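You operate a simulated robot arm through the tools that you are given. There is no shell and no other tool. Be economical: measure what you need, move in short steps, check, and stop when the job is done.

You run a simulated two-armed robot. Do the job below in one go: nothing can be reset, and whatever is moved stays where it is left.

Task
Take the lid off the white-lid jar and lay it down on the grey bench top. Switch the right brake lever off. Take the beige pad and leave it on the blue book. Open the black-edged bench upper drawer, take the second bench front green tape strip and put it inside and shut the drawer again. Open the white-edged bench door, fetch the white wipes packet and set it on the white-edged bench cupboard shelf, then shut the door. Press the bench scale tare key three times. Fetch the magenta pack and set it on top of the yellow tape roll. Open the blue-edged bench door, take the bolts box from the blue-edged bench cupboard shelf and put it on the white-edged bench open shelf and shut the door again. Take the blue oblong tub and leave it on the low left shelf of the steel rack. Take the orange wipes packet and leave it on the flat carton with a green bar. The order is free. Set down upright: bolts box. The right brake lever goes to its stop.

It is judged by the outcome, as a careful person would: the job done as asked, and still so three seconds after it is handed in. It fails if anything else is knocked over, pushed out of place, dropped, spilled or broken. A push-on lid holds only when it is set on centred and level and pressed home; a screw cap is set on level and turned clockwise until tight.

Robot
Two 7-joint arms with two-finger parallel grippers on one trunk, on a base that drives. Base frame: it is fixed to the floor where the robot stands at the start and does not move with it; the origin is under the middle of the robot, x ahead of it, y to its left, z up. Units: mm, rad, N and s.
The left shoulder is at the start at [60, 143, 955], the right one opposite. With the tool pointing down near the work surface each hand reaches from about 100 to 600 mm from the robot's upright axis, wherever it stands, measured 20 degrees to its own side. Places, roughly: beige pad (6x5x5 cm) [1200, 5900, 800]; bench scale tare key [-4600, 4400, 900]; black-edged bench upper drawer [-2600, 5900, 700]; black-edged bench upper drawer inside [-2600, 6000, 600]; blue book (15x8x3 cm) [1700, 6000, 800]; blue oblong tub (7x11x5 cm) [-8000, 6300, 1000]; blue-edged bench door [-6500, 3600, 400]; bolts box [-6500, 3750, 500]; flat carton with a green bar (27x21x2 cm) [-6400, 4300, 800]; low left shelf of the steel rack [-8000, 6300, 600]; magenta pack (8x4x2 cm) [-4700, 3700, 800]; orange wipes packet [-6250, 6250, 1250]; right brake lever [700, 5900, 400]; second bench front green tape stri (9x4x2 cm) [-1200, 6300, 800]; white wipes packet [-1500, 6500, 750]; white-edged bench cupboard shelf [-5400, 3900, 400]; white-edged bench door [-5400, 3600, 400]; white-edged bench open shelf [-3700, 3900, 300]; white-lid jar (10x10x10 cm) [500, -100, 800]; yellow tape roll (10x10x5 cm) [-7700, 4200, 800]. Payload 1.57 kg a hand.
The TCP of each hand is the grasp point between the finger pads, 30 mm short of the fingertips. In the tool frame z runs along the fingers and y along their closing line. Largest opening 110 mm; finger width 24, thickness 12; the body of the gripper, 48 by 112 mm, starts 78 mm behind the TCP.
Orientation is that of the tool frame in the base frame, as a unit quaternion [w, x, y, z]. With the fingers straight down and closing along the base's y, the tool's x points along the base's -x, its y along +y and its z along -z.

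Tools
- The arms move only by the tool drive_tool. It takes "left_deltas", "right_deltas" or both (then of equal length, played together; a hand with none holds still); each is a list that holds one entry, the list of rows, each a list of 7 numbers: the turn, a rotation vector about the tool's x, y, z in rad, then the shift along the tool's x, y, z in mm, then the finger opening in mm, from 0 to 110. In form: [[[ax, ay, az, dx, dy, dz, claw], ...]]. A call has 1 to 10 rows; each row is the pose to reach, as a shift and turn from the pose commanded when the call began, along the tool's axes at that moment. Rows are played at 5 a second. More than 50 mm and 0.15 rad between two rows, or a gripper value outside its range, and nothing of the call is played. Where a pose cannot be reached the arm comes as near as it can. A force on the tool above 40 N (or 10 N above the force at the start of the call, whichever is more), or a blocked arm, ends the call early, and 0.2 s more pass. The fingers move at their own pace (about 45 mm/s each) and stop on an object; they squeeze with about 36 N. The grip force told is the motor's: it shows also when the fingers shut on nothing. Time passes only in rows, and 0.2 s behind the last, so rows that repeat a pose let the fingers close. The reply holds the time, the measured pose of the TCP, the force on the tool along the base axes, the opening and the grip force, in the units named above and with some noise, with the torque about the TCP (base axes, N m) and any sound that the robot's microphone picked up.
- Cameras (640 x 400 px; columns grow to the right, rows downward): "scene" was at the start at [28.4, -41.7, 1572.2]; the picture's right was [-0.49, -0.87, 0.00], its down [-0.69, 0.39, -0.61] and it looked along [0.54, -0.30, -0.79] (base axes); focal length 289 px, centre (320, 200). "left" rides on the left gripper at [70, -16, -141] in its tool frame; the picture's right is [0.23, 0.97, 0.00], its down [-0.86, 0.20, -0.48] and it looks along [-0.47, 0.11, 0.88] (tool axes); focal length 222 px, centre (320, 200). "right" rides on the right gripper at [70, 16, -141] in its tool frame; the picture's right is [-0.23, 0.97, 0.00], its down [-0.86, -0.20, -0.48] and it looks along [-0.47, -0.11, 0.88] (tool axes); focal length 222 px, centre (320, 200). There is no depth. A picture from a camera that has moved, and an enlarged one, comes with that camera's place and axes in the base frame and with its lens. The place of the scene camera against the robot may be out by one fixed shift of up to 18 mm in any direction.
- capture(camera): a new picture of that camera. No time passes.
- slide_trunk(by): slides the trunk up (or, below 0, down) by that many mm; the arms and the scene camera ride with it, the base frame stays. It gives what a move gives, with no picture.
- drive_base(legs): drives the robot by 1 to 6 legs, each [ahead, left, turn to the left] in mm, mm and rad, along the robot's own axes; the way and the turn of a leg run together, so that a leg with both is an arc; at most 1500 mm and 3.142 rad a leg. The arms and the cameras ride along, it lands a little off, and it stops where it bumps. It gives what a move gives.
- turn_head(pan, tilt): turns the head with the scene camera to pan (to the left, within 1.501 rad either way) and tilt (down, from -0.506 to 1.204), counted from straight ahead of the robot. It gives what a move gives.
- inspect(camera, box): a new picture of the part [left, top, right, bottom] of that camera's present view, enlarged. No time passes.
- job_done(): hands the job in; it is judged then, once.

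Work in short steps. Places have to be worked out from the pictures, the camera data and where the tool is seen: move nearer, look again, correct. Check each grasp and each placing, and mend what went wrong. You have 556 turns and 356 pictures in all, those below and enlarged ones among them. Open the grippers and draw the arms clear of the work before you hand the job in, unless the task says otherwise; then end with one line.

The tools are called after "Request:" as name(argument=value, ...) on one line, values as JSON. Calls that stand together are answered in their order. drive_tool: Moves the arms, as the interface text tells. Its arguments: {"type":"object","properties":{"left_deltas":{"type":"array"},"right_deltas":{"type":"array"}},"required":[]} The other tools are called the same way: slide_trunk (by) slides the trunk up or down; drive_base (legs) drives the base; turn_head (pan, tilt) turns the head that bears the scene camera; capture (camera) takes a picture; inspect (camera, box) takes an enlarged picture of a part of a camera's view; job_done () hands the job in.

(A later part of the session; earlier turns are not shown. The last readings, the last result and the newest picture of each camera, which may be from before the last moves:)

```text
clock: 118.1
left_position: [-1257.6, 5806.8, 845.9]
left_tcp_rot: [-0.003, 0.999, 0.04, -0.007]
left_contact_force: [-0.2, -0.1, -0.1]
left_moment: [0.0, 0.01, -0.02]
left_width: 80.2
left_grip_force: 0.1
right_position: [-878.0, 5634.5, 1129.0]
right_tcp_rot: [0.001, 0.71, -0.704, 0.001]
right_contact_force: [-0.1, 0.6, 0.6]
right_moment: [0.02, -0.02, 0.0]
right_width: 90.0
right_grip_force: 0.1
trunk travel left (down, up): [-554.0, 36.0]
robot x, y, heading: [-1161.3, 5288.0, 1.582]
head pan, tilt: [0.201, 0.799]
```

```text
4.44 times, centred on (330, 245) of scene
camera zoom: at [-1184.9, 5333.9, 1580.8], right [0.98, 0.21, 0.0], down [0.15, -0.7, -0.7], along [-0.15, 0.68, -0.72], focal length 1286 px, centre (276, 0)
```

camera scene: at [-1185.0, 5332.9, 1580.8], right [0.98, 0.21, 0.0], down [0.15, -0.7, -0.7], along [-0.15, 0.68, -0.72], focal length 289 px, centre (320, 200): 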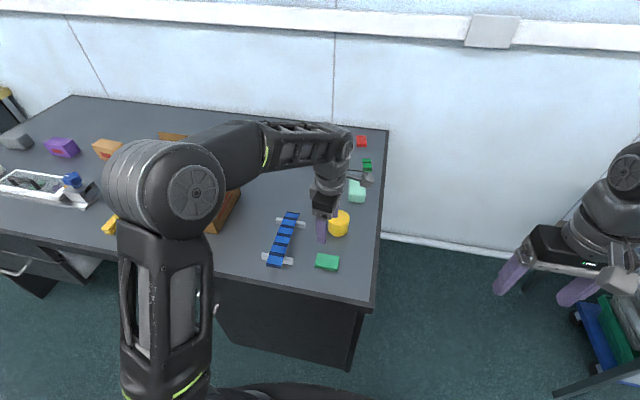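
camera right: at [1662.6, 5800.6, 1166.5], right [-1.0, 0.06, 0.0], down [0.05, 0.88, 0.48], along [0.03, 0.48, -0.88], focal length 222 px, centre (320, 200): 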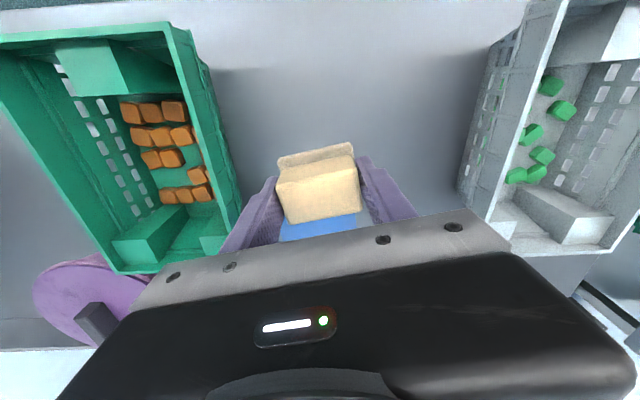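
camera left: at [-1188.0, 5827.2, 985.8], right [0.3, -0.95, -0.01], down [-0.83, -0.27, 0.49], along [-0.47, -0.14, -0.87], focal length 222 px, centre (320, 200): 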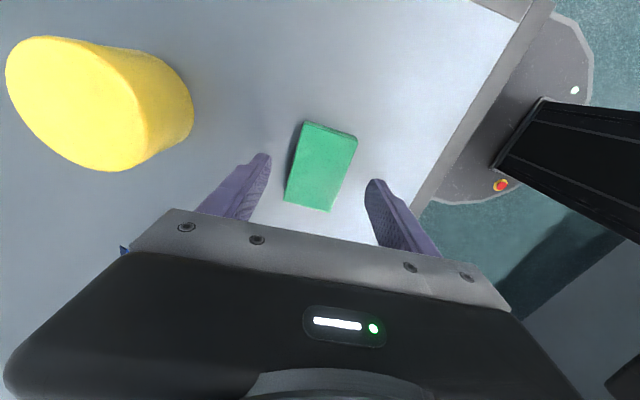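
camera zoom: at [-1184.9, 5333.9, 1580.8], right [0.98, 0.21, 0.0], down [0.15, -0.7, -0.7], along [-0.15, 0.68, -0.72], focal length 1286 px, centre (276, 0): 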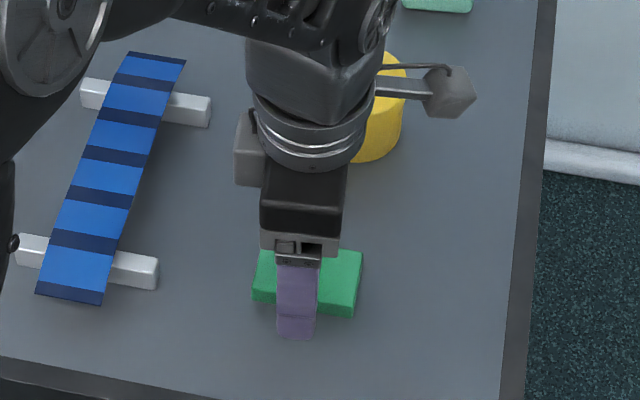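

Well aligned. Descending gently to about z 824 and closing.

Request:
drive_tool(left_deltas=[[[0, 0, 0, 4, 0, 8, 80], [0, 0, 0, 4, 0, 14, 80], [0, 0, 0, 4, 0, 18, 80], [0, 0, 0, 4, 0, 20, 80], [0, 0, 0, 4, 0, 20, 50], [0, 0, 0, 4, 0, 20, 30], [0, 0, 0, 4, 0, 20, 20], [0, 0, 0, 4, 0, 20, 20]]])

Request:
capture(camera="left")

```text
clock: 119.1
left_position: [-1254.9, 5806.9, 829.6]
left_tcp_rot: [-0.005, 0.999, 0.04, -0.008]
left_contact_force: [-3.4, -5.2, 23.9]
left_moment: [-1.29, -0.23, -0.25]
left_width: 84.1
left_grip_force: 2.4
right_position: [-877.0, 5634.7, 1127.6]
right_tcp_rot: [0.0, 0.71, -0.704, 0.0]
right_contact_force: [-0.2, 0.6, -0.5]
right_moment: [0.0, -0.01, 0.04]
right_width: 89.8
right_grip_force: 0.1
trunk travel left (down, up): [-554.0, 36.0]
robot x, y, heading: [-1160.4, 5293.8, 1.585]
head pan, tilt: [0.201, 0.799]
stopped in row 4 (left hand): the force on the tool passed its limit at 45 N (the readings are from after the stop); the commanded pose is now the measured one
```

```text
297 pictures are left
camera left: at [-1184.6, 5828.0, 971.0], right [0.3, -0.95, -0.01], down [-0.83, -0.27, 0.49], along [-0.47, -0.14, -0.87], focal length 222 px, centre (320, 200)
```

left: 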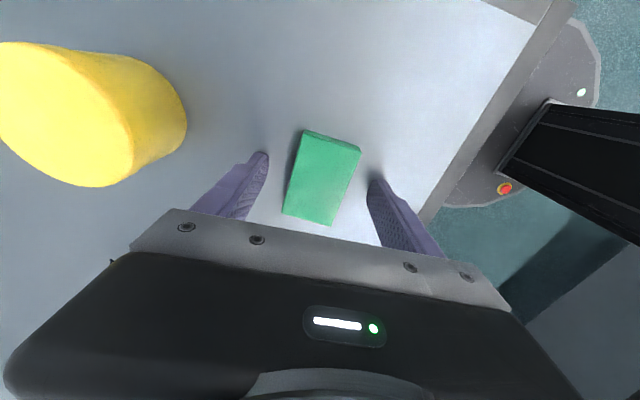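

The fingertips touched the bench (top ≈ z 800). I'll raise 4 mm and close.

Request:
drive_tool(left_deltas=[[[0, 0, 0, 0, 0, -4, 80], [0, 0, 0, 0, 0, -4, 50], [0, 0, 0, 0, 0, -4, 30], [0, 0, 0, 0, 0, -4, 20], [0, 0, 0, 0, 0, -4, 20], [0, 0, 0, 0, 0, -44, 20], [0, 0, 0, 0, 0, -94, 20], [0, 0, 0, 0, 0, -144, 20]]])

Request:
capture(camera="left")

```text
clock: 120.9
left_position: [-1254.0, 5807.4, 973.7]
left_tcp_rot: [-0.005, 0.999, 0.04, -0.006]
left_contact_force: [-0.4, -0.2, -0.2]
left_moment: [0.02, 0.02, 0.01]
left_width: 43.7
left_grip_force: 36.2
right_position: [-877.2, 5634.2, 1128.5]
right_tcp_rot: [0.0, 0.71, -0.704, 0.0]
right_contact_force: [-0.1, 0.4, -1.0]
right_moment: [0.04, 0.02, -0.02]
right_width: 89.9
right_grip_force: 0.0
trunk travel left (down, up): [-554.0, 36.0]
robot x, y, heading: [-1159.0, 5287.2, 1.58]
head pan, tilt: [0.201, 0.799]
```

```text
296 pictures are left
camera left: at [-1183.3, 5826.2, 1113.9], right [0.3, -0.95, -0.01], down [-0.83, -0.27, 0.49], along [-0.47, -0.14, -0.87], focal length 222 px, centre (320, 200)
```

left: 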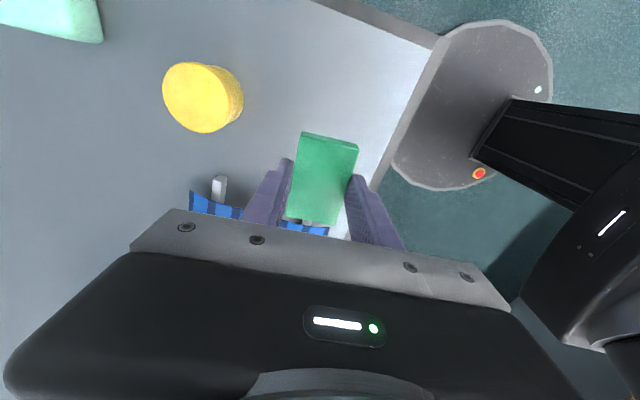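

Strip held (44 mm). Retracting the arm and driving to the drawer end of the bench.

Request:
drive_tool(left_deltas=[[[0, 0, 0, -8, 30, -30, 20], [0, 0, 0, -16, 65, -60, 20], [0, 0, 0, -24, 100, -90, 20], [0, 0, 0, -32, 130, -120, 20], [0, 0, 0, -40, 160, -145, 20], [0, 0, 0, -45, 187, -150, 20]]])

Request:
drive_base(legs=[[-350, 0, 0], [0, 1450, 0]])

Request:
turn_head(pan=0.0, tilt=0.6)

Request:
capture(camera="scene")

```text
clock: 122.3
left_position: [-1278.1, 5617.4, 1120.7]
left_tcp_rot: [-0.004, 0.999, 0.039, -0.007]
left_contact_force: [0.3, -0.7, -0.5]
left_moment: [0.01, 0.01, -0.01]
left_width: 43.7
left_grip_force: 36.1
right_position: [-876.9, 5633.6, 1129.2]
right_tcp_rot: [0.0, 0.71, -0.704, 0.0]
right_contact_force: [0.7, 0.1, -0.6]
right_moment: [0.04, -0.01, 0.02]
right_width: 89.8
right_grip_force: 0.0
trunk travel left (down, up): [-554.0, 36.0]
robot x, y, heading: [-1162.6, 5289.8, 1.583]
head pan, tilt: [0.201, 0.799]
```

```text
clock: 131.3
left_position: [-2702.7, 5288.3, 1120.0]
left_tcp_rot: [-0.005, 1.0, 0.02, -0.007]
left_contact_force: [0.5, 1.1, -0.7]
left_moment: [0.01, -0.01, -0.01]
left_width: 43.6
left_grip_force: 36.3
right_position: [-2301.6, 5288.1, 1128.3]
right_tcp_rot: [0.001, -0.696, 0.718, 0.0]
right_contact_force: [-0.1, -0.1, -0.1]
right_moment: [-0.02, 0.01, -0.03]
right_width: 89.8
right_grip_force: 0.1
trunk travel left (down, up): [-554.0, 36.0]
robot x, y, heading: [-2598.6, 4954.5, 1.538]
head pan, tilt: [0.201, 0.799]
```

```text
clock: 132.0
left_position: [-2701.7, 5287.5, 1119.8]
left_tcp_rot: [-0.004, 1.0, 0.018, -0.007]
left_contact_force: [-0.2, -0.2, 0.4]
left_moment: [-0.01, -0.02, 0.05]
left_width: 43.5
left_grip_force: 35.8
right_position: [-2301.8, 5288.3, 1128.2]
right_tcp_rot: [0.0, -0.696, 0.718, 0.0]
right_contact_force: [0.6, -0.3, 0.4]
right_moment: [0.02, -0.01, 0.0]
right_width: 90.0
right_grip_force: 0.1
trunk travel left (down, up): [-554.0, 36.0]
robot x, y, heading: [-2596.2, 4956.7, 1.538]
head pan, tilt: [0.0, 0.6]
```

```text
295 pictures are left
camera scene: at [-2604.7, 5008.2, 1597.6], right [1.0, -0.03, 0.0], down [-0.02, -0.57, -0.82], along [0.03, 0.82, -0.57], focal length 289 px, centre (320, 200)
```

scene: 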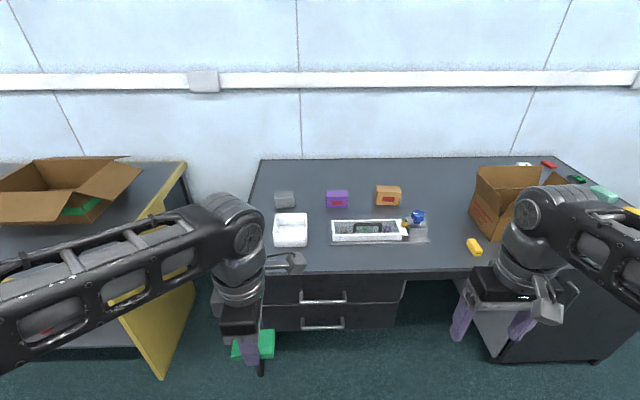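

The upper drawer's handle is near (-2569, ~5690, 675), a horizontal bar. I'll shift left 120 mm and square up, then turn the right hand to point forward with fingers closing vertically.

Request:
drive_base(legs=[[0, 120, 0.033]])

Request:
drive_tool(right_deltas=[[[-0.08, -0.08, 0.08, 0, 0, 0, 90], [-0.16, -0.155, 0.155, 0, 0, 0, 90], [-0.24, -0.235, 0.235, 0, 0, 0, 90], [-0.32, -0.31, 0.31, 0, 0, 0, 90], [-0.4, -0.39, 0.39, 0, 0, 0, 90], [-0.48, -0.465, 0.465, 0, 0, 0, 90], [-0.56, -0.54, 0.54, 0, 0, 0, 90], [-0.64, -0.62, 0.62, 0, 0, 0, 90], [-0.72, -0.7, 0.7, 0, 0, 0, 90], [-0.8, -0.775, 0.775, 0, 0, 0, 90]]])

```text
clock: 133.3
left_position: [-2835.1, 5285.9, 1119.2]
left_tcp_rot: [-0.003, 0.999, 0.035, -0.006]
left_contact_force: [-0.3, 0.0, 0.3]
left_moment: [-0.01, -0.03, -0.03]
left_width: 43.6
left_grip_force: 36.3
right_position: [-2436.0, 5299.2, 1129.8]
right_tcp_rot: [0.0, 0.707, -0.707, 0.0]
right_contact_force: [0.0, -0.2, -0.5]
right_moment: [0.0, -0.04, -0.03]
right_width: 89.9
right_grip_force: 0.0
trunk travel left (down, up): [-554.0, 36.0]
robot x, y, heading: [-2721.1, 4956.7, 1.57]
head pan, tilt: [0.0, 0.6]
```

```text
clock: 135.5
left_position: [-2834.7, 5286.1, 1119.6]
left_tcp_rot: [-0.005, 0.999, 0.034, -0.007]
left_contact_force: [0.3, -0.4, 0.7]
left_moment: [-0.01, 0.01, 0.02]
left_width: 43.6
left_grip_force: 36.5
right_position: [-2416.7, 5308.2, 1141.0]
right_tcp_rot: [-0.01, -0.297, 0.804, 0.515]
right_contact_force: [-0.1, -0.6, -0.1]
right_moment: [0.0, 0.0, -0.01]
right_width: 90.0
right_grip_force: 0.0
right hand out of reach, approached as far as the arm can: row 10
trunk travel left (down, up): [-554.0, 36.0]
robot x, y, heading: [-2721.4, 4956.5, 1.571]
head pan, tilt: [0.0, 0.6]
```

Continuing the roll while moving forward, with the trunk lowered 250 mm.

Request:
slide_trunk(by=-250)

Request:
drive_tool(right_deltas=[[[-0.07, -0.074, 0.07, -6, 12, 24, 90], [-0.14, -0.148, 0.14, -11, 23, 47, 90], [-0.21, -0.222, 0.21, -16, 34, 70, 90], [-0.28, -0.296, 0.28, -21, 45, 93, 90], [-0.35, -0.37, 0.35, -27, 56, 116, 90], [-0.417, -0.444, 0.415, -32, 67, 139, 90]]])

Request:
capture(camera="right")

Request:
capture(camera="scene")

```text
clock: 138.1
left_position: [-2835.4, 5287.7, 869.8]
left_tcp_rot: [-0.004, 0.999, 0.035, -0.008]
left_contact_force: [-0.4, -0.6, -0.1]
left_moment: [-0.02, 0.01, -0.01]
left_width: 43.5
left_grip_force: 36.0
right_position: [-2418.2, 5307.8, 891.8]
right_tcp_rot: [-0.008, -0.298, 0.804, 0.515]
right_contact_force: [-0.3, -0.2, -0.3]
right_moment: [0.04, -0.01, -0.04]
right_width: 90.0
right_grip_force: 0.0
trunk travel left (down, up): [-304.0, 286.0]
robot x, y, heading: [-2721.4, 4954.3, 1.568]
head pan, tilt: [0.0, 0.6]
```

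```text
clock: 139.5
left_position: [-2834.8, 5287.3, 870.0]
left_tcp_rot: [-0.003, 0.999, 0.035, -0.007]
left_contact_force: [-0.4, -0.6, 0.6]
left_moment: [-0.02, 0.06, -0.01]
left_width: 43.6
left_grip_force: 36.6
right_position: [-2454.1, 5501.2, 900.2]
right_tcp_rot: [0.001, 0.0, 0.708, 0.707]
right_contact_force: [0.8, 0.3, -0.8]
right_moment: [0.03, 0.01, 0.03]
right_width: 90.1
right_grip_force: 0.0
right hand out of reach, approached as far as the arm can: row 1, 2, 3, 4, 5, 6
trunk travel left (down, up): [-304.0, 286.0]
robot x, y, heading: [-2721.3, 4956.6, 1.57]
head pan, tilt: [0.0, 0.6]
```

```text
294 pictures are left
camera right: at [-2524.2, 5359.7, 917.4], right [0.23, 0.0, 0.97], down [0.85, -0.48, -0.2], along [0.47, 0.88, -0.11], focal length 222 px, centre (320, 200)
```

right: 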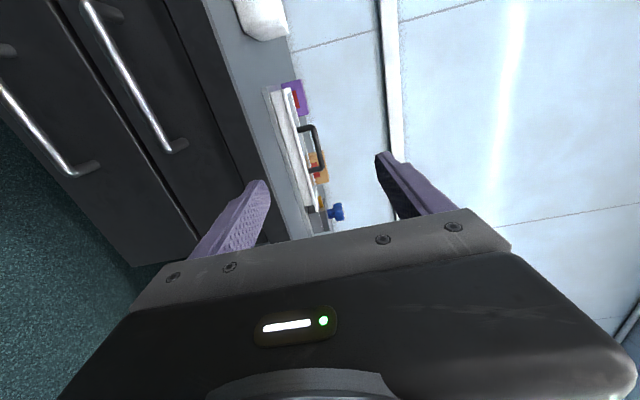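

```text
293 pictures are left
camera scene: at [-2728.6, 5010.5, 1347.6], right [1.0, 0.0, 0.0], down [0.0, -0.57, -0.82], along [0.0, 0.82, -0.57], focal length 289 px, centre (320, 200)
```

scene: 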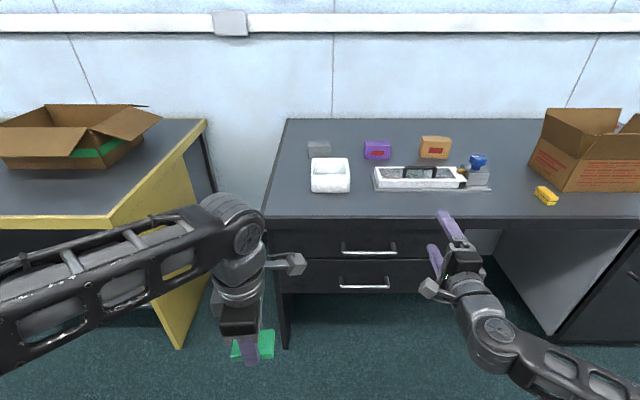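

The bar is at about x -2655…-2488, y≈5670, z≈700. Moving the right hand in front of the bar's middle at y≈5540 for a better fix.

Request:
drive_tool(right_deltas=[[[0, 0, 0, 20, -34, 7, 90], [0, 0, 0, 40, -68, 14, 90], [0, 0, 0, 60, -102, 21, 80], [0, 0, 0, 80, -136, 28, 70], [0, 0, 0, 100, -170, 34, 70], [0, 0, 0, 118, -200, 39, 70]]])

Request:
capture(camera="right")

Request:
inspect(camera="scene", box=[280, 200, 440, 310])

```text
clock: 140.9
left_position: [-2834.4, 5286.9, 870.3]
left_tcp_rot: [-0.004, 0.999, 0.036, -0.007]
left_contact_force: [-0.1, -0.4, -1.0]
left_moment: [0.0, 0.01, 0.0]
left_width: 43.3
left_grip_force: 36.1
right_position: [-2571.6, 5537.7, 701.1]
right_tcp_rot: [0.001, -0.002, 0.708, 0.706]
right_contact_force: [0.6, 0.3, 0.2]
right_moment: [0.01, -0.05, -0.03]
right_width: 69.9
right_grip_force: 0.0
trunk travel left (down, up): [-304.0, 286.0]
robot x, y, heading: [-2722.1, 4955.9, 1.568]
head pan, tilt: [0.0, 0.6]
```

```text
292 pictures are left
camera right: at [-2641.4, 5396.4, 716.4], right [0.22, 0.0, 0.97], down [0.86, -0.48, -0.2], along [0.47, 0.88, -0.11], focal length 222 px, centre (320, 200)
```

right: 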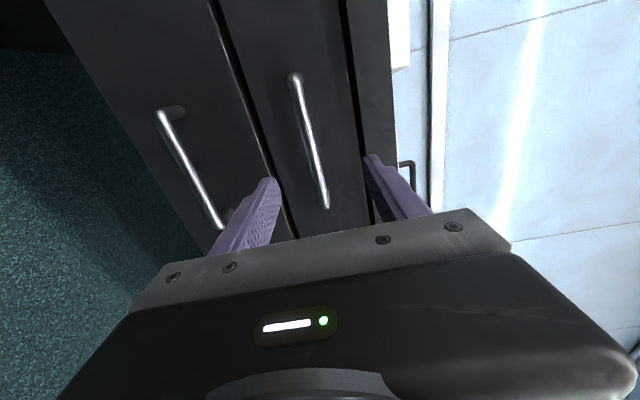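

```text
3.64 times, centred on (360, 255) of scene
camera zoom: at [-2728.6, 5010.3, 1347.7], right [1.0, 0.0, 0.0], down [0.0, -0.57, -0.82], along [0.0, 0.82, -0.57], focal length 1052 px, centre (174, 0)
```

zoom: 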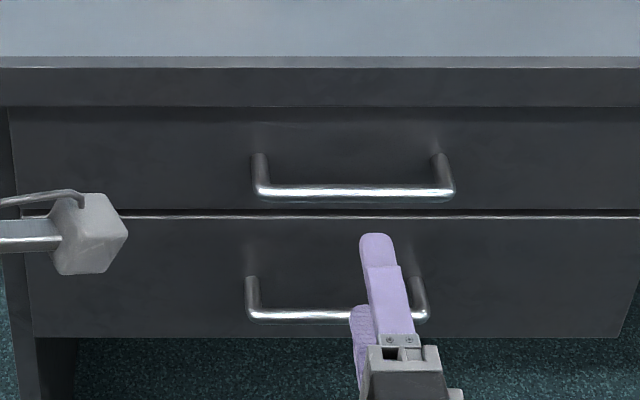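

The bar is at z≈687, y≈5670. Aligning vertically, advancing so the pads straddle it, and closing.

Request:
drive_tool(right_deltas=[[[0, 0, 0, 0, -14, 10, 70], [0, 0, 0, 0, -14, 50, 70], [0, 0, 0, 0, -14, 90, 70], [0, 0, 0, 0, -14, 110, 70], [0, 0, 0, 0, -14, 122, 70]]])

Request:
capture(camera="right")

Request:
inspect(camera="scene", box=[280, 200, 440, 310])

```text
clock: 142.1
left_position: [-2833.9, 5287.3, 870.1]
left_tcp_rot: [-0.004, 0.999, 0.035, -0.007]
left_contact_force: [-0.7, -0.1, -0.5]
left_moment: [0.04, 0.04, 0.01]
left_width: 43.5
left_grip_force: 36.3
right_position: [-2574.0, 5661.9, 686.8]
right_tcp_rot: [0.001, -0.002, 0.708, 0.707]
right_contact_force: [-0.3, 0.1, 0.7]
right_moment: [-0.03, -0.01, 0.02]
right_width: 69.9
right_grip_force: 0.0
trunk travel left (down, up): [-304.0, 286.0]
robot x, y, heading: [-2719.3, 4961.7, 1.567]
head pan, tilt: [0.0, 0.6]
```

```text
290 pictures are left
camera right: at [-2642.5, 5519.8, 703.2], right [0.22, 0.0, 0.97], down [0.86, -0.48, -0.2], along [0.47, 0.88, -0.11], focal length 222 px, centre (320, 200)
```

right: 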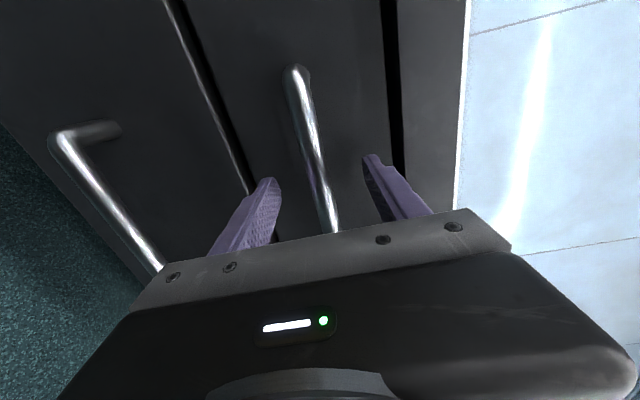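

```text
3.64 times, centred on (360, 255) of scene
camera zoom: at [-2728.4, 5010.2, 1347.6], right [1.0, 0.0, 0.0], down [0.0, -0.56, -0.83], along [0.0, 0.83, -0.56], focal length 1052 px, centre (174, 0)
```

zoom: 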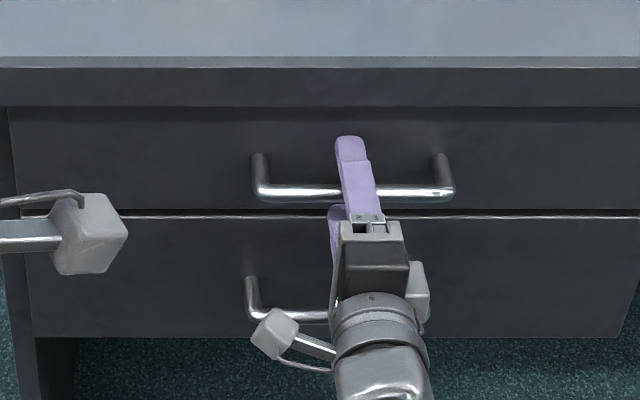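

The bar is between the fingers. Closing.

Request:
drive_tool(right_deltas=[[[0, 0, 0, 0, 0, 0, 40], [0, 0, 0, 0, 0, 0, 10], [0, 0, 0, 0, 0, 0, 0], [0, 0, 0, 0, 0, 0, 0]]])

```text
clock: 143.1
left_position: [-2834.9, 5286.4, 869.8]
left_tcp_rot: [-0.004, 0.999, 0.035, -0.007]
left_contact_force: [0.5, -0.6, -0.5]
left_moment: [-0.01, 0.0, -0.02]
left_width: 43.7
left_grip_force: 36.1
right_position: [-2572.7, 5661.0, 689.0]
right_tcp_rot: [0.001, -0.001, 0.707, 0.707]
right_contact_force: [0.1, 0.6, 5.3]
right_moment: [0.0, 0.22, 0.06]
right_width: 16.0
right_grip_force: 18.3
trunk travel left (down, up): [-304.0, 286.0]
robot x, y, heading: [-2720.6, 4957.3, 1.57]
head pan, tilt: [0.0, 0.6]
```

Gripped (16 mm bar). Pulling 40 mm with the arm first.

Request:
drive_tool(right_deltas=[[[0, 0, 0, 0, 0, -10, 0], [0, 0, 0, 0, 0, -25, 0], [0, 0, 0, 0, 0, -45, 0]]])

Request:
capture(camera="scene")

```text
clock: 143.9
left_position: [-2834.5, 5285.6, 870.9]
left_tcp_rot: [-0.005, 0.999, 0.034, -0.007]
left_contact_force: [-0.1, 0.5, -0.1]
left_moment: [-0.01, -0.01, 0.02]
left_width: 43.8
left_grip_force: 36.7
right_position: [-2572.5, 5613.7, 688.8]
right_tcp_rot: [0.0, -0.002, 0.707, 0.707]
right_contact_force: [-5.2, -1.2, 11.3]
right_moment: [0.0, 0.33, 0.18]
right_width: 15.8
right_grip_force: 31.6
trunk travel left (down, up): [-304.0, 286.0]
robot x, y, heading: [-2724.7, 4957.5, 1.572]
head pan, tilt: [0.0, 0.6]
```

```text
288 pictures are left
camera scene: at [-2729.2, 5009.3, 1347.7], right [1.0, 0.0, 0.0], down [0.0, -0.56, -0.83], along [0.0, 0.83, -0.56], focal length 289 px, centre (320, 200)
```

scene: 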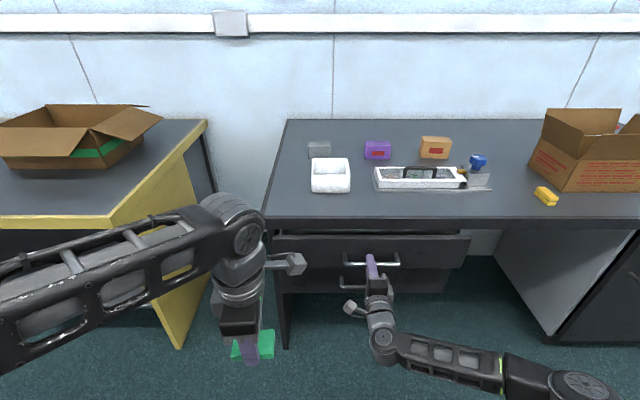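

The drawer comes along. Now backing the base 200 mm to pull it open.

Request:
drive_base(legs=[[-200, 0, 0]])

Request:
capture(camera="scene")

```text
clock: 145.6
left_position: [-2833.3, 5093.5, 869.8]
left_tcp_rot: [-0.005, 0.999, 0.036, -0.006]
left_contact_force: [-0.5, -0.4, -1.3]
left_moment: [0.0, -0.01, -0.01]
left_width: 43.4
left_grip_force: 35.9
right_position: [-2572.9, 5420.9, 688.7]
right_tcp_rot: [-0.002, -0.003, 0.706, 0.708]
right_contact_force: [0.7, 0.5, 2.8]
right_moment: [0.13, 0.13, 0.21]
right_width: 15.7
right_grip_force: 31.3
trunk travel left (down, up): [-304.0, 286.0]
robot x, y, heading: [-2719.1, 4766.0, 1.577]
head pan, tilt: [0.0, 0.6]
stopped in leg 1: the robot was blocked; the commanded pose is now the measured one
```

```text
287 pictures are left
camera scene: at [-2727.4, 4815.7, 1347.4], right [1.0, 0.0, 0.0], down [0.0, -0.56, -0.83], along [0.0, 0.83, -0.56], focal length 289 px, centre (320, 200)
```

scene: 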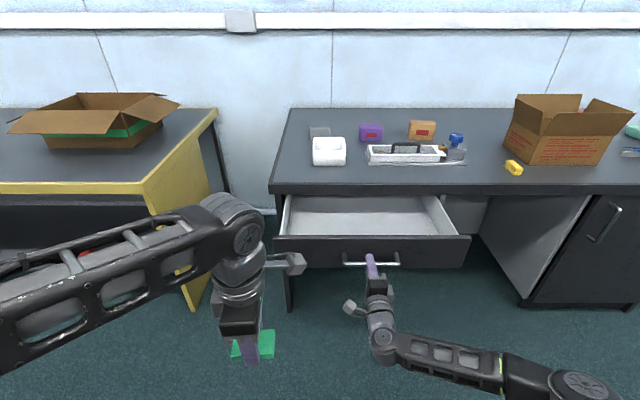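

The drawer is open ~240 mm. Releasing the handle and drawing the right hand back.

Request:
drive_tool(right_deltas=[[[0, 0, 0, 0, 0, 0, 40], [0, 0, 0, 0, 0, 0, 70], [0, 0, 0, 0, 0, -20, 70], [0, 0, 0, 0, 0, -40, 70], [0, 0, 0, 0, 0, -60, 70]]])

Request:
turn_head(pan=1.5, tilt=0.7)

Request:
capture(camera="scene")

```text
clock: 146.8
left_position: [-2833.3, 5091.1, 871.1]
left_tcp_rot: [-0.005, 0.999, 0.036, -0.006]
left_contact_force: [0.5, -0.2, 0.0]
left_moment: [0.01, -0.01, 0.01]
left_width: 43.5
left_grip_force: 36.2
right_position: [-2572.8, 5359.2, 688.3]
right_tcp_rot: [-0.001, -0.003, 0.707, 0.707]
right_contact_force: [0.9, 0.4, 0.5]
right_moment: [-0.05, -0.02, -0.03]
right_width: 69.8
right_grip_force: 0.0
trunk travel left (down, up): [-304.0, 286.0]
robot x, y, heading: [-2719.0, 4765.0, 1.571]
head pan, tilt: [0.0, 0.6]
```

```text
clock: 148.4
left_position: [-2833.9, 5091.6, 869.6]
left_tcp_rot: [-0.005, 0.999, 0.035, -0.007]
left_contact_force: [0.1, -0.5, 0.1]
left_moment: [0.01, -0.01, 0.01]
left_width: 43.7
left_grip_force: 35.9
right_position: [-2572.7, 5359.7, 687.2]
right_tcp_rot: [-0.001, -0.003, 0.707, 0.707]
right_contact_force: [-0.2, -0.2, -0.1]
right_moment: [0.0, 0.02, 0.01]
right_width: 70.2
right_grip_force: 0.1
trunk travel left (down, up): [-304.0, 286.0]
robot x, y, heading: [-2720.9, 4765.3, 1.572]
head pan, tilt: [1.499, 0.7]
```

```text
286 pictures are left
camera scene: at [-2812.0, 4733.5, 1339.0], right [0.07, 1.0, 0.0], down [0.64, -0.05, -0.77], along [-0.76, 0.05, -0.64], focal length 289 px, centre (320, 200)
```

scene: 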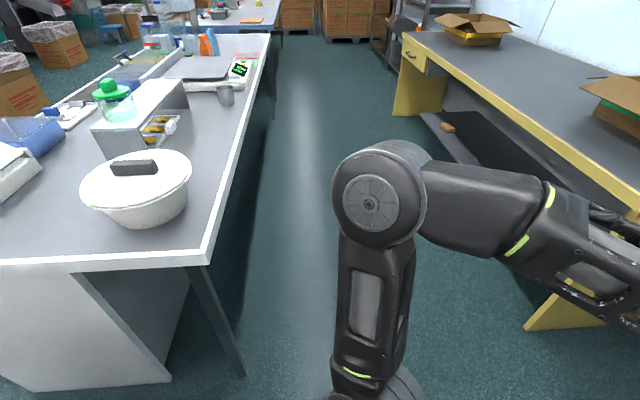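

The scale on the white-edged bench is reachable from this aisle (north edge y≈4505). Back to the drawer: raising the trunk and the right hand clear, then moving in.

Request:
slide_trunk(by=200)

Request:
drive_tool(right_deltas=[[[0, 0, 0, -20, 30, 0, 70], [0, 0, 0, -40, 60, 0, 70], [0, 0, 0, -60, 90, 0, 70], [0, 0, 0, -80, 110, 0, 70]]])

Request:
drive_base(legs=[[240, -90, 0]])

Request:
turn_head(pan=0.0, tilt=0.8)

Request:
capture(camera="scene")

```text
clock: 150.5
left_position: [-2833.1, 5091.6, 1070.2]
left_tcp_rot: [-0.005, 0.999, 0.036, -0.007]
left_contact_force: [1.0, -0.2, -0.2]
left_moment: [0.01, 0.03, -0.01]
left_width: 43.7
left_grip_force: 35.9
right_position: [-2571.9, 5359.8, 886.8]
right_tcp_rot: [-0.001, -0.003, 0.708, 0.706]
right_contact_force: [0.3, 0.1, -0.9]
right_moment: [-0.02, 0.01, 0.0]
right_width: 70.0
right_grip_force: 0.1
trunk travel left (down, up): [-504.0, 86.0]
robot x, y, heading: [-2719.2, 4762.8, 1.571]
head pan, tilt: [1.499, 0.7]
```

```text
clock: 151.5
left_position: [-2833.3, 5092.4, 1071.0]
left_tcp_rot: [-0.005, 0.999, 0.035, -0.007]
left_contact_force: [0.1, -0.1, 1.0]
left_moment: [0.0, 0.0, 0.0]
left_width: 43.4
left_grip_force: 35.5
right_position: [-2493.2, 5362.1, 996.8]
right_tcp_rot: [-0.001, -0.003, 0.707, 0.707]
right_contact_force: [-0.2, -0.3, -0.3]
right_moment: [0.05, 0.01, -0.03]
right_width: 69.9
right_grip_force: 0.1
trunk travel left (down, up): [-504.0, 86.0]
robot x, y, heading: [-2720.0, 4758.3, 1.575]
head pan, tilt: [1.499, 0.7]
```

```text
clock: 153.4
left_position: [-2742.6, 5330.8, 1070.1]
left_tcp_rot: [-0.004, 0.999, 0.035, -0.007]
left_contact_force: [-0.3, -0.5, -0.6]
left_moment: [-0.02, 0.05, 0.01]
left_width: 43.4
left_grip_force: 35.9
right_position: [-2400.1, 5599.6, 997.0]
right_tcp_rot: [0.0, -0.002, 0.708, 0.706]
right_contact_force: [-0.2, -0.2, -0.8]
right_moment: [0.01, 0.01, 0.01]
right_width: 70.0
right_grip_force: 0.1
trunk travel left (down, up): [-504.0, 86.0]
robot x, y, heading: [-2631.6, 4999.1, 1.567]
head pan, tilt: [1.499, 0.7]
```

```text
clock: 155.0
left_position: [-2742.0, 5329.4, 1069.8]
left_tcp_rot: [-0.005, 0.999, 0.034, -0.007]
left_contact_force: [0.3, -0.4, -0.6]
left_moment: [-0.01, 0.02, -0.03]
left_width: 43.5
left_grip_force: 36.2
right_position: [-2400.4, 5598.1, 995.7]
right_tcp_rot: [0.0, -0.001, 0.707, 0.707]
right_contact_force: [-0.3, -0.6, 0.3]
right_moment: [-0.01, 0.0, 0.01]
right_width: 69.8
right_grip_force: 0.1
trunk travel left (down, up): [-504.0, 86.0]
robot x, y, heading: [-2629.4, 5000.7, 1.574]
head pan, tilt: [0.0, 0.799]
```

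```text
285 pictures are left
camera scene: at [-2636.7, 5045.4, 1530.7], right [1.0, 0.0, 0.0], down [0.0, -0.72, -0.7], along [0.0, 0.7, -0.72], focal length 289 px, centre (320, 200)
```

scene: 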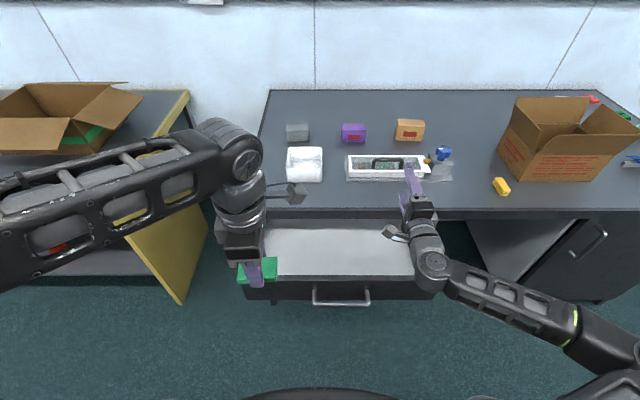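

Drawer opening spans y≈5475–5690, x≈-2830…-2320. Moving the left hand over (-2690, 5585).

Request:
drive_tool(left_deltas=[[[0, 0, 0, 12, -45, 15, 20], [0, 0, 0, 24, -90, 30, 20], [0, 0, 0, 38, -135, 45, 20], [0, 0, 0, 50, -180, 60, 20], [0, 0, 0, 60, -220, 75, 20], [0, 0, 0, 70, -252, 95, 20], [0, 0, 0, 70, -252, 140, 20], [0, 0, 0, 70, -252, 185, 20], [0, 0, 0, 70, -252, 225, 20]]])

Request:
capture(camera="left")

Request:
capture(camera="scene")

```text
clock: 157.0
left_position: [-2693.2, 5586.7, 845.1]
left_tcp_rot: [-0.005, 0.999, 0.034, -0.007]
left_contact_force: [0.1, -0.6, -0.3]
left_moment: [0.0, -0.01, -0.05]
left_width: 43.9
left_grip_force: 36.2
right_position: [-2401.5, 5599.5, 996.4]
right_tcp_rot: [-0.001, -0.001, 0.708, 0.706]
right_contact_force: [-0.1, -0.6, 0.0]
right_moment: [0.01, 0.02, -0.03]
right_width: 70.0
right_grip_force: 0.0
trunk travel left (down, up): [-504.0, 86.0]
robot x, y, heading: [-2630.4, 4999.4, 1.576]
head pan, tilt: [0.0, 0.799]
```

```text
284 pictures are left
camera left: at [-2623.2, 5605.6, 985.9], right [0.29, -0.96, -0.01], down [-0.83, -0.26, 0.49], along [-0.47, -0.13, -0.87], focal length 222 px, centre (320, 200)
```

left: 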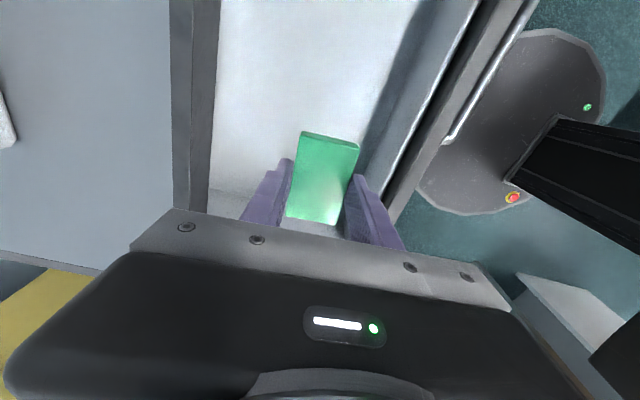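

```text
283 pictures are left
camera scene: at [-2636.5, 5045.9, 1530.8], right [1.0, 0.0, 0.0], down [0.0, -0.72, -0.7], along [0.0, 0.7, -0.72], focal length 289 px, centre (320, 200)
```

scene: 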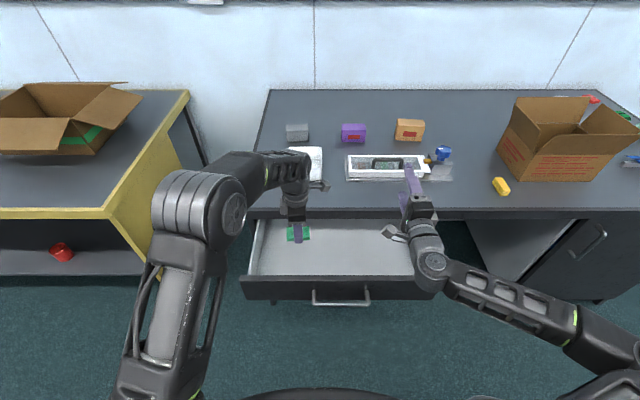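

Hand over the opening with room both sides. Lowering into the drawer.

Request:
drive_tool(left_deltas=[[[0, 0, 0, 0, 0, 40, 20], [0, 0, 0, 0, 0, 80, 20], [0, 0, 0, 0, 0, 110, 20], [0, 0, 0, 0, 0, 130, 20], [0, 0, 0, 0, 0, 140, 20]]])

Request:
capture(camera="left")

Request:
inspect(camera="scene", box=[240, 190, 360, 300])

```text
clock: 158.2
left_position: [-2695.8, 5587.9, 707.3]
left_tcp_rot: [-0.005, 0.999, 0.034, -0.007]
left_contact_force: [-0.2, 0.6, -0.7]
left_moment: [-0.02, -0.03, 0.01]
left_width: 43.6
left_grip_force: 36.2
right_position: [-2401.5, 5598.2, 996.3]
right_tcp_rot: [-0.001, -0.002, 0.708, 0.707]
right_contact_force: [0.1, 0.3, 0.2]
right_moment: [0.0, -0.01, -0.01]
right_width: 70.2
right_grip_force: 0.1
trunk travel left (down, up): [-504.0, 86.0]
robot x, y, heading: [-2628.6, 4997.6, 1.566]
head pan, tilt: [0.0, 0.799]
```

```text
282 pictures are left
camera left: at [-2624.8, 5606.8, 847.7], right [0.29, -0.96, -0.01], down [-0.83, -0.26, 0.49], along [-0.47, -0.13, -0.87], focal length 222 px, centre (320, 200)
```

left: 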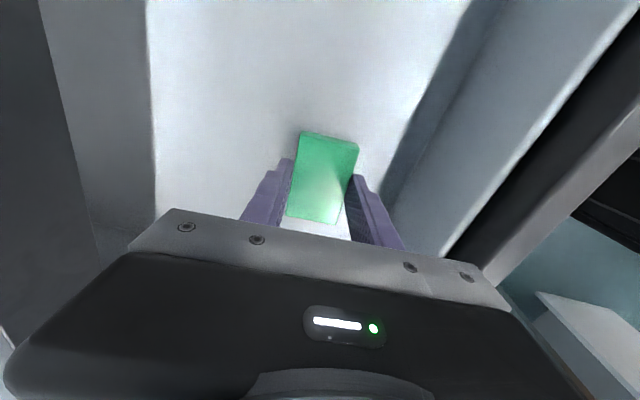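

```text
3.64 times, centred on (300, 245) of scene
camera zoom: at [-2636.6, 5045.6, 1530.8], right [1.0, 0.0, 0.0], down [0.0, -0.72, -0.7], along [0.0, 0.7, -0.72], focal length 1052 px, centre (393, 36)
```

zoom: 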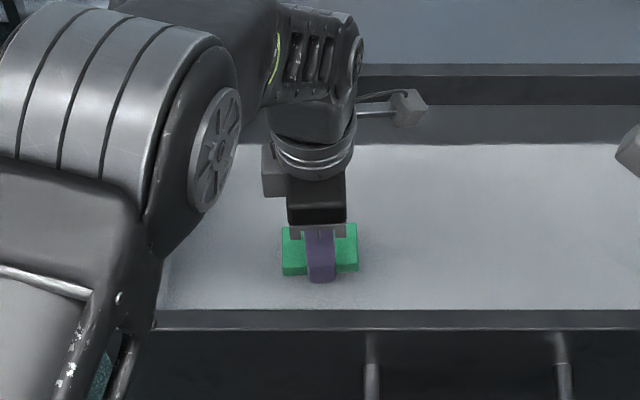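

Continuing down in fine steps until contact.

Request:
drive_tool(left_deltas=[[[0, 0, 0, 0, 0, 6, 20], [0, 0, 0, 0, 0, 12, 20], [0, 0, 0, 0, 0, 18, 20], [0, 0, 0, 0, 0, 23, 20], [0, 0, 0, 0, 0, 28, 20], [0, 0, 0, 0, 0, 32, 20], [0, 0, 0, 0, 0, 36, 20]]])

Request:
capture(camera="left")

```text
clock: 159.8
left_position: [-2693.7, 5590.6, 671.9]
left_tcp_rot: [-0.006, 0.999, 0.034, -0.006]
left_contact_force: [-0.4, -0.1, 7.3]
left_moment: [-0.18, 0.1, 0.0]
left_width: 43.3
left_grip_force: 36.5
right_position: [-2401.2, 5598.7, 995.6]
right_tcp_rot: [-0.001, -0.002, 0.707, 0.707]
right_contact_force: [-0.2, -0.1, 0.2]
right_moment: [-0.03, 0.01, 0.0]
right_width: 69.7
right_grip_force: 0.1
trunk travel left (down, up): [-504.0, 86.0]
robot x, y, heading: [-2626.2, 5000.7, 1.574]
head pan, tilt: [0.0, 0.799]
```

```text
280 pictures are left
camera left: at [-2625.2, 5608.7, 813.1], right [0.29, -0.96, -0.01], down [-0.83, -0.26, 0.49], along [-0.47, -0.13, -0.87], focal length 222 px, centre (320, 200)
```

left: 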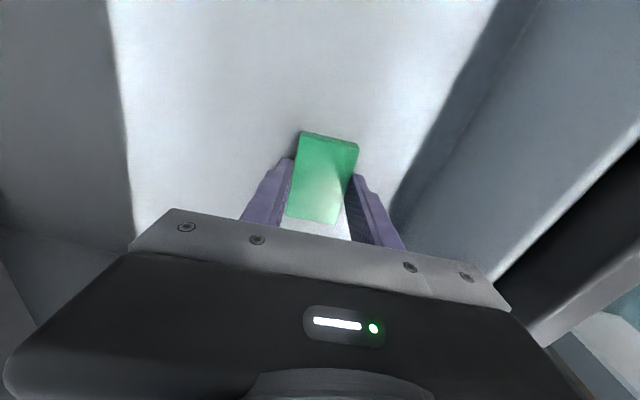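

Contact with the drawer floor (~7 N). Releasing and lifting out.

Request:
drive_tool(left_deltas=[[[0, 0, 0, 0, 0, 0, 55], [0, 0, 0, 0, 0, 0, 65], [0, 0, 0, 0, 0, -2, 65], [0, 0, 0, 0, 0, -45, 65], [0, 0, 0, 0, 0, -90, 65], [0, 0, 0, 0, 0, -135, 65], [0, 0, 0, 0, 0, -180, 65], [0, 0, 0, 0, 0, -225, 65], [0, 0, 0, 0, 0, -270, 65], [0, 0, 0, 0, 0, -315, 65]]])

Request:
capture(camera="scene")

```text
clock: 162.0
left_position: [-2690.2, 5586.0, 987.8]
left_tcp_rot: [-0.006, 0.999, 0.035, -0.007]
left_contact_force: [0.1, 0.2, 0.4]
left_moment: [0.0, 0.04, -0.02]
left_width: 65.0
left_grip_force: 0.1
right_position: [-2401.1, 5597.7, 996.0]
right_tcp_rot: [-0.001, -0.002, 0.707, 0.707]
right_contact_force: [0.7, 0.4, 0.4]
right_moment: [0.0, -0.02, 0.02]
right_width: 69.9
right_grip_force: 0.0
trunk travel left (down, up): [-504.0, 86.0]
robot x, y, heading: [-2629.6, 4999.5, 1.569]
head pan, tilt: [0.0, 0.799]
```

```text
279 pictures are left
camera scene: at [-2636.7, 5045.1, 1530.7], right [1.0, 0.0, 0.0], down [0.0, -0.72, -0.7], along [0.0, 0.7, -0.72], focal length 289 px, centre (320, 200)
```

scene: 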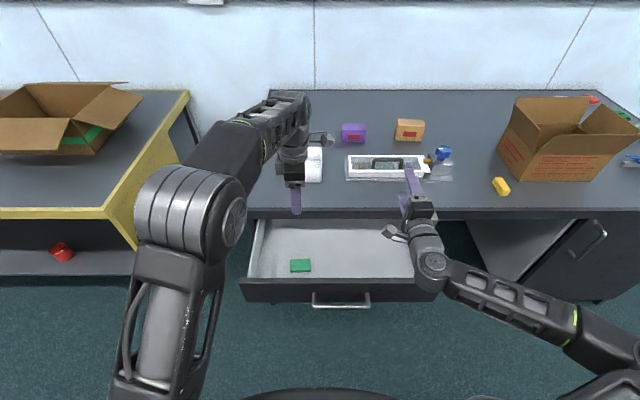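

The strip is in the drawer. Drawing the left arm back, closing the right fingers, backing off and lowering the trunk to push the drawer shut.

Request:
drive_tool(left_deltas=[[[0, 0, 0, -10, 40, -15, 60], [0, 0, 0, -22, 80, -30, 60], [0, 0, 0, -35, 120, -45, 60], [0, 0, 0, -50, 160, -60, 60], [0, 0, 0, -65, 205, -75, 60], [0, 0, 0, -77, 245, -90, 60]]], right_deltas=[[[0, 0, 0, 0, 0, 0, 40], [0, 0, 0, 0, 0, 0, 0], [0, 0, 0, 10, 0, 0, 0], [0, 0, 0, 30, 0, 0, 0], [0, 0, 0, 50, 0, 0, 0], [0, 0, 0, 70, 0, 0, 0]]])

Request:
drive_base(legs=[[-240, 0, 0]])

Request:
slide_trunk(by=-270)

Request:
capture(camera="right")

Request:
capture(camera="scene")

```text
clock: 163.4
left_position: [-2749.9, 5336.9, 1077.2]
left_tcp_rot: [-0.006, 0.999, 0.034, -0.007]
left_contact_force: [0.4, -0.6, 0.1]
left_moment: [-0.04, 0.0, -0.01]
left_width: 59.9
left_grip_force: 0.1
right_position: [-2471.3, 5598.1, 997.5]
right_tcp_rot: [-0.001, -0.002, 0.707, 0.707]
right_contact_force: [1.0, -0.4, 0.2]
right_moment: [0.02, 0.0, -0.02]
right_width: 0.1
right_grip_force: 21.5
trunk travel left (down, up): [-504.0, 86.0]
robot x, y, heading: [-2627.9, 5002.8, 1.57]
head pan, tilt: [0.0, 0.799]
```

```text
clock: 165.2
left_position: [-2749.5, 5094.5, 1076.3]
left_tcp_rot: [-0.006, 0.999, 0.034, -0.007]
left_contact_force: [-0.3, -0.2, -0.3]
left_moment: [0.02, 0.03, 0.0]
left_width: 60.0
left_grip_force: 0.1
right_position: [-2471.3, 5354.8, 996.0]
right_tcp_rot: [0.0, -0.001, 0.707, 0.707]
right_contact_force: [0.3, -0.3, -0.1]
right_moment: [-0.02, 0.0, 0.0]
right_width: 0.0
right_grip_force: 21.0
trunk travel left (down, up): [-504.0, 86.0]
robot x, y, heading: [-2630.8, 4757.1, 1.565]
head pan, tilt: [0.0, 0.799]
```

```text
clock: 167.9
left_position: [-2748.1, 5095.1, 805.6]
left_tcp_rot: [-0.005, 0.999, 0.034, -0.007]
left_contact_force: [0.2, 0.3, 0.1]
left_moment: [-0.01, -0.01, 0.01]
left_width: 60.0
left_grip_force: 0.1
right_position: [-2470.8, 5354.9, 727.7]
right_tcp_rot: [0.0, -0.001, 0.707, 0.707]
right_contact_force: [1.1, -0.4, -0.1]
right_moment: [-0.02, 0.0, 0.02]
right_width: 0.0
right_grip_force: 21.3
trunk travel left (down, up): [-234.0, 356.0]
robot x, y, heading: [-2629.4, 4754.5, 1.571]
head pan, tilt: [0.0, 0.799]
```

```text
278 pictures are left
camera right: at [-2540.3, 5214.1, 743.0], right [0.23, 0.0, 0.97], down [0.86, -0.48, -0.2], along [0.46, 0.88, -0.11], focal length 222 px, centre (320, 200)
```

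right: 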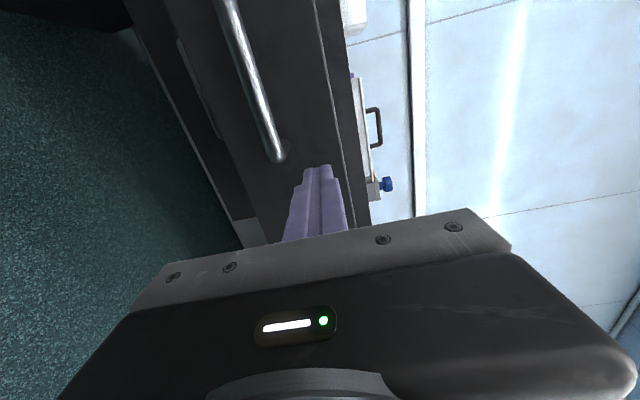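

```text
277 pictures are left
camera scene: at [-2636.9, 4803.1, 1260.8], right [1.0, 0.0, 0.0], down [0.0, -0.72, -0.7], along [0.0, 0.7, -0.72], focal length 289 px, centre (320, 200)
```

scene: 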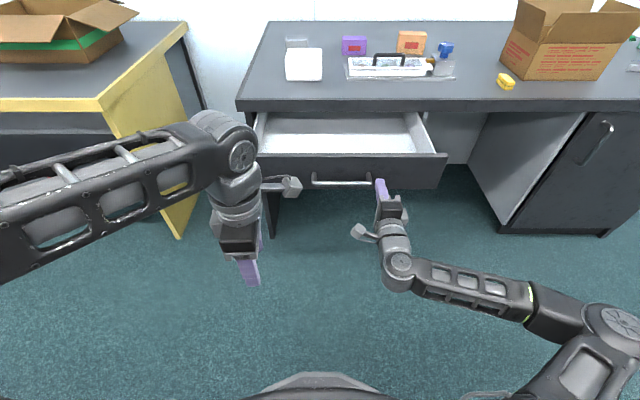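

Centring the closed fingers nearer the handle's middle, above the bar, then pushing with the base.

Request:
drive_tool(right_deltas=[[[0, 0, 0, 30, -2, 10, 0], [0, 0, 0, 70, -3, 30, 0], [0, 0, 0, 80, -3, 50, 0]]])

Request:
drive_base(legs=[[200, 0, 0]])

Request:
capture(camera="scene")

```text
clock: 168.7
left_position: [-2749.0, 5095.5, 806.4]
left_tcp_rot: [-0.005, 0.999, 0.034, -0.007]
left_contact_force: [0.2, 1.1, 0.0]
left_moment: [0.02, -0.01, 0.01]
left_width: 60.1
left_grip_force: 0.1
right_position: [-2537.8, 5399.7, 722.3]
right_tcp_rot: [-0.002, -0.002, 0.708, 0.707]
right_contact_force: [-0.2, 0.3, -0.5]
right_moment: [-0.03, 0.02, -0.03]
right_width: 0.0
right_grip_force: 21.4
right hand out of reach, approached as far as the arm can: row 3
trunk travel left (down, up): [-234.0, 356.0]
robot x, y, heading: [-2632.5, 4755.5, 1.57]
head pan, tilt: [0.0, 0.799]
```

```text
clock: 170.3
left_position: [-2749.3, 5291.3, 805.9]
left_tcp_rot: [-0.005, 0.999, 0.036, -0.007]
left_contact_force: [0.1, 0.0, -0.2]
left_moment: [0.02, 0.05, 0.03]
left_width: 60.0
left_grip_force: 0.0
right_position: [-2540.5, 5597.7, 722.5]
right_tcp_rot: [-0.003, -0.003, 0.708, 0.707]
right_contact_force: [0.0, 0.3, -0.2]
right_moment: [-0.01, 0.0, 0.01]
right_width: 0.3
right_grip_force: 21.7
trunk travel left (down, up): [-234.0, 356.0]
robot x, y, heading: [-2631.4, 4953.7, 1.571]
head pan, tilt: [0.0, 0.799]
```

```text
276 pictures are left
camera scene: at [-2637.2, 5000.5, 1260.7], right [1.0, 0.0, 0.0], down [0.0, -0.72, -0.7], along [0.0, 0.7, -0.72], focal length 289 px, centre (320, 200)
```

scene: 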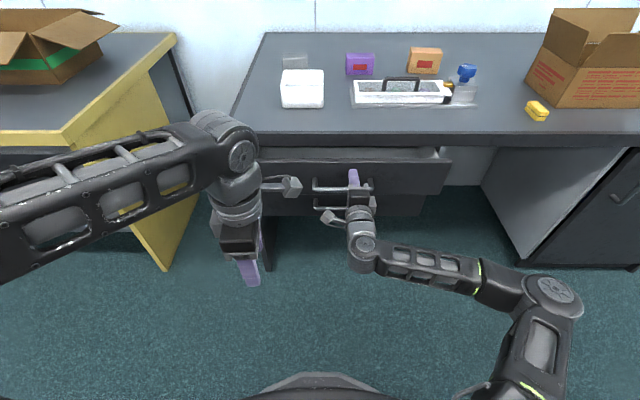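

Pushing well. Finishing with the arm until it meets the stop.

Request:
drive_tool(right_deltas=[[[0, 0, 0, 0, 0, 25, 0], [0, 0, 0, 0, 0, 50, 0], [0, 0, 0, 0, 0, 70, 0], [0, 0, 0, 0, 0, 90, 0], [0, 0, 0, 0, 0, 105, 0], [0, 0, 0, 0, 0, 115, 0]]])

Request:
inspect(camera="scene", box=[210, 110, 470, 270])

```text
clock: 171.7
left_position: [-2749.8, 5291.0, 806.2]
left_tcp_rot: [-0.004, 0.999, 0.036, -0.008]
left_contact_force: [-0.6, 0.3, 0.9]
left_moment: [0.02, -0.02, 0.01]
left_width: 60.0
left_grip_force: 0.1
right_position: [-2500.4, 5674.3, 725.0]
right_tcp_rot: [-0.003, -0.004, 0.708, 0.706]
right_contact_force: [0.6, -0.1, -0.5]
right_moment: [0.0, -0.02, 0.01]
right_width: 0.0
right_grip_force: 21.4
right hand out of reach, approached as far as the arm can: row 1, 2, 3, 4, 5, 6
trunk travel left (down, up): [-234.0, 356.0]
robot x, y, heading: [-2631.6, 4954.0, 1.574]
head pan, tilt: [0.0, 0.799]
```

```text
2.46 times, centred on (340, 190) of scene
camera zoom: at [-2637.2, 5000.5, 1260.7], right [1.0, 0.0, 0.0], down [0.0, -0.72, -0.7], along [0.0, 0.7, -0.72], focal length 712 px, centre (271, 225)
```

zoom: 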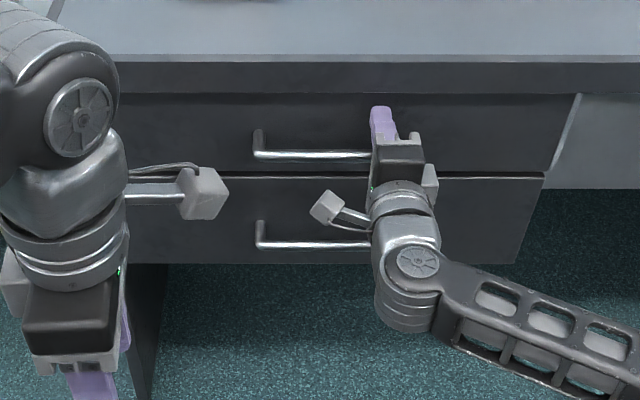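

Almost shut. A gentle base push of 30 mm finishes it.

Request:
drive_base(legs=[[35, 0, 0]])

Request:
inspect(camera="scene", box=[210, 110, 470, 270])

```text
clock: 172.5
left_position: [-2748.7, 5299.3, 805.6]
left_tcp_rot: [-0.006, 0.999, 0.035, -0.007]
left_contact_force: [0.4, 0.0, 0.0]
left_moment: [0.03, 0.03, 0.0]
left_width: 60.1
left_grip_force: 0.1
right_position: [-2498.5, 5678.9, 726.6]
right_tcp_rot: [-0.003, -0.003, 0.706, 0.708]
right_contact_force: [3.0, -17.0, 4.2]
right_moment: [0.12, -0.04, -0.25]
right_width: 0.0
right_grip_force: 21.2
trunk travel left (down, up): [-234.0, 356.0]
robot x, y, heading: [-2627.5, 4963.1, 1.569]
head pan, tilt: [0.0, 0.799]
stopped in leg 1: the force on the tool passed its limit at 111 N (the readings are from after the stop); the commanded pose is now the measured one
```

```text
2.46 times, centred on (340, 190) of scene
camera zoom: at [-2636.8, 5007.2, 1260.8], right [1.0, 0.0, 0.0], down [0.0, -0.72, -0.7], along [0.0, 0.7, -0.72], focal length 712 px, centre (271, 225)
```

zoom: 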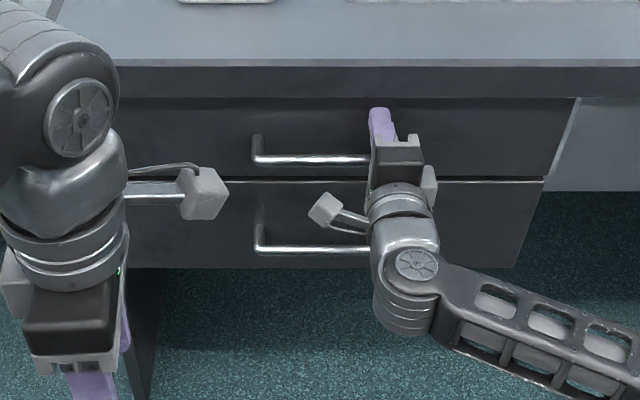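

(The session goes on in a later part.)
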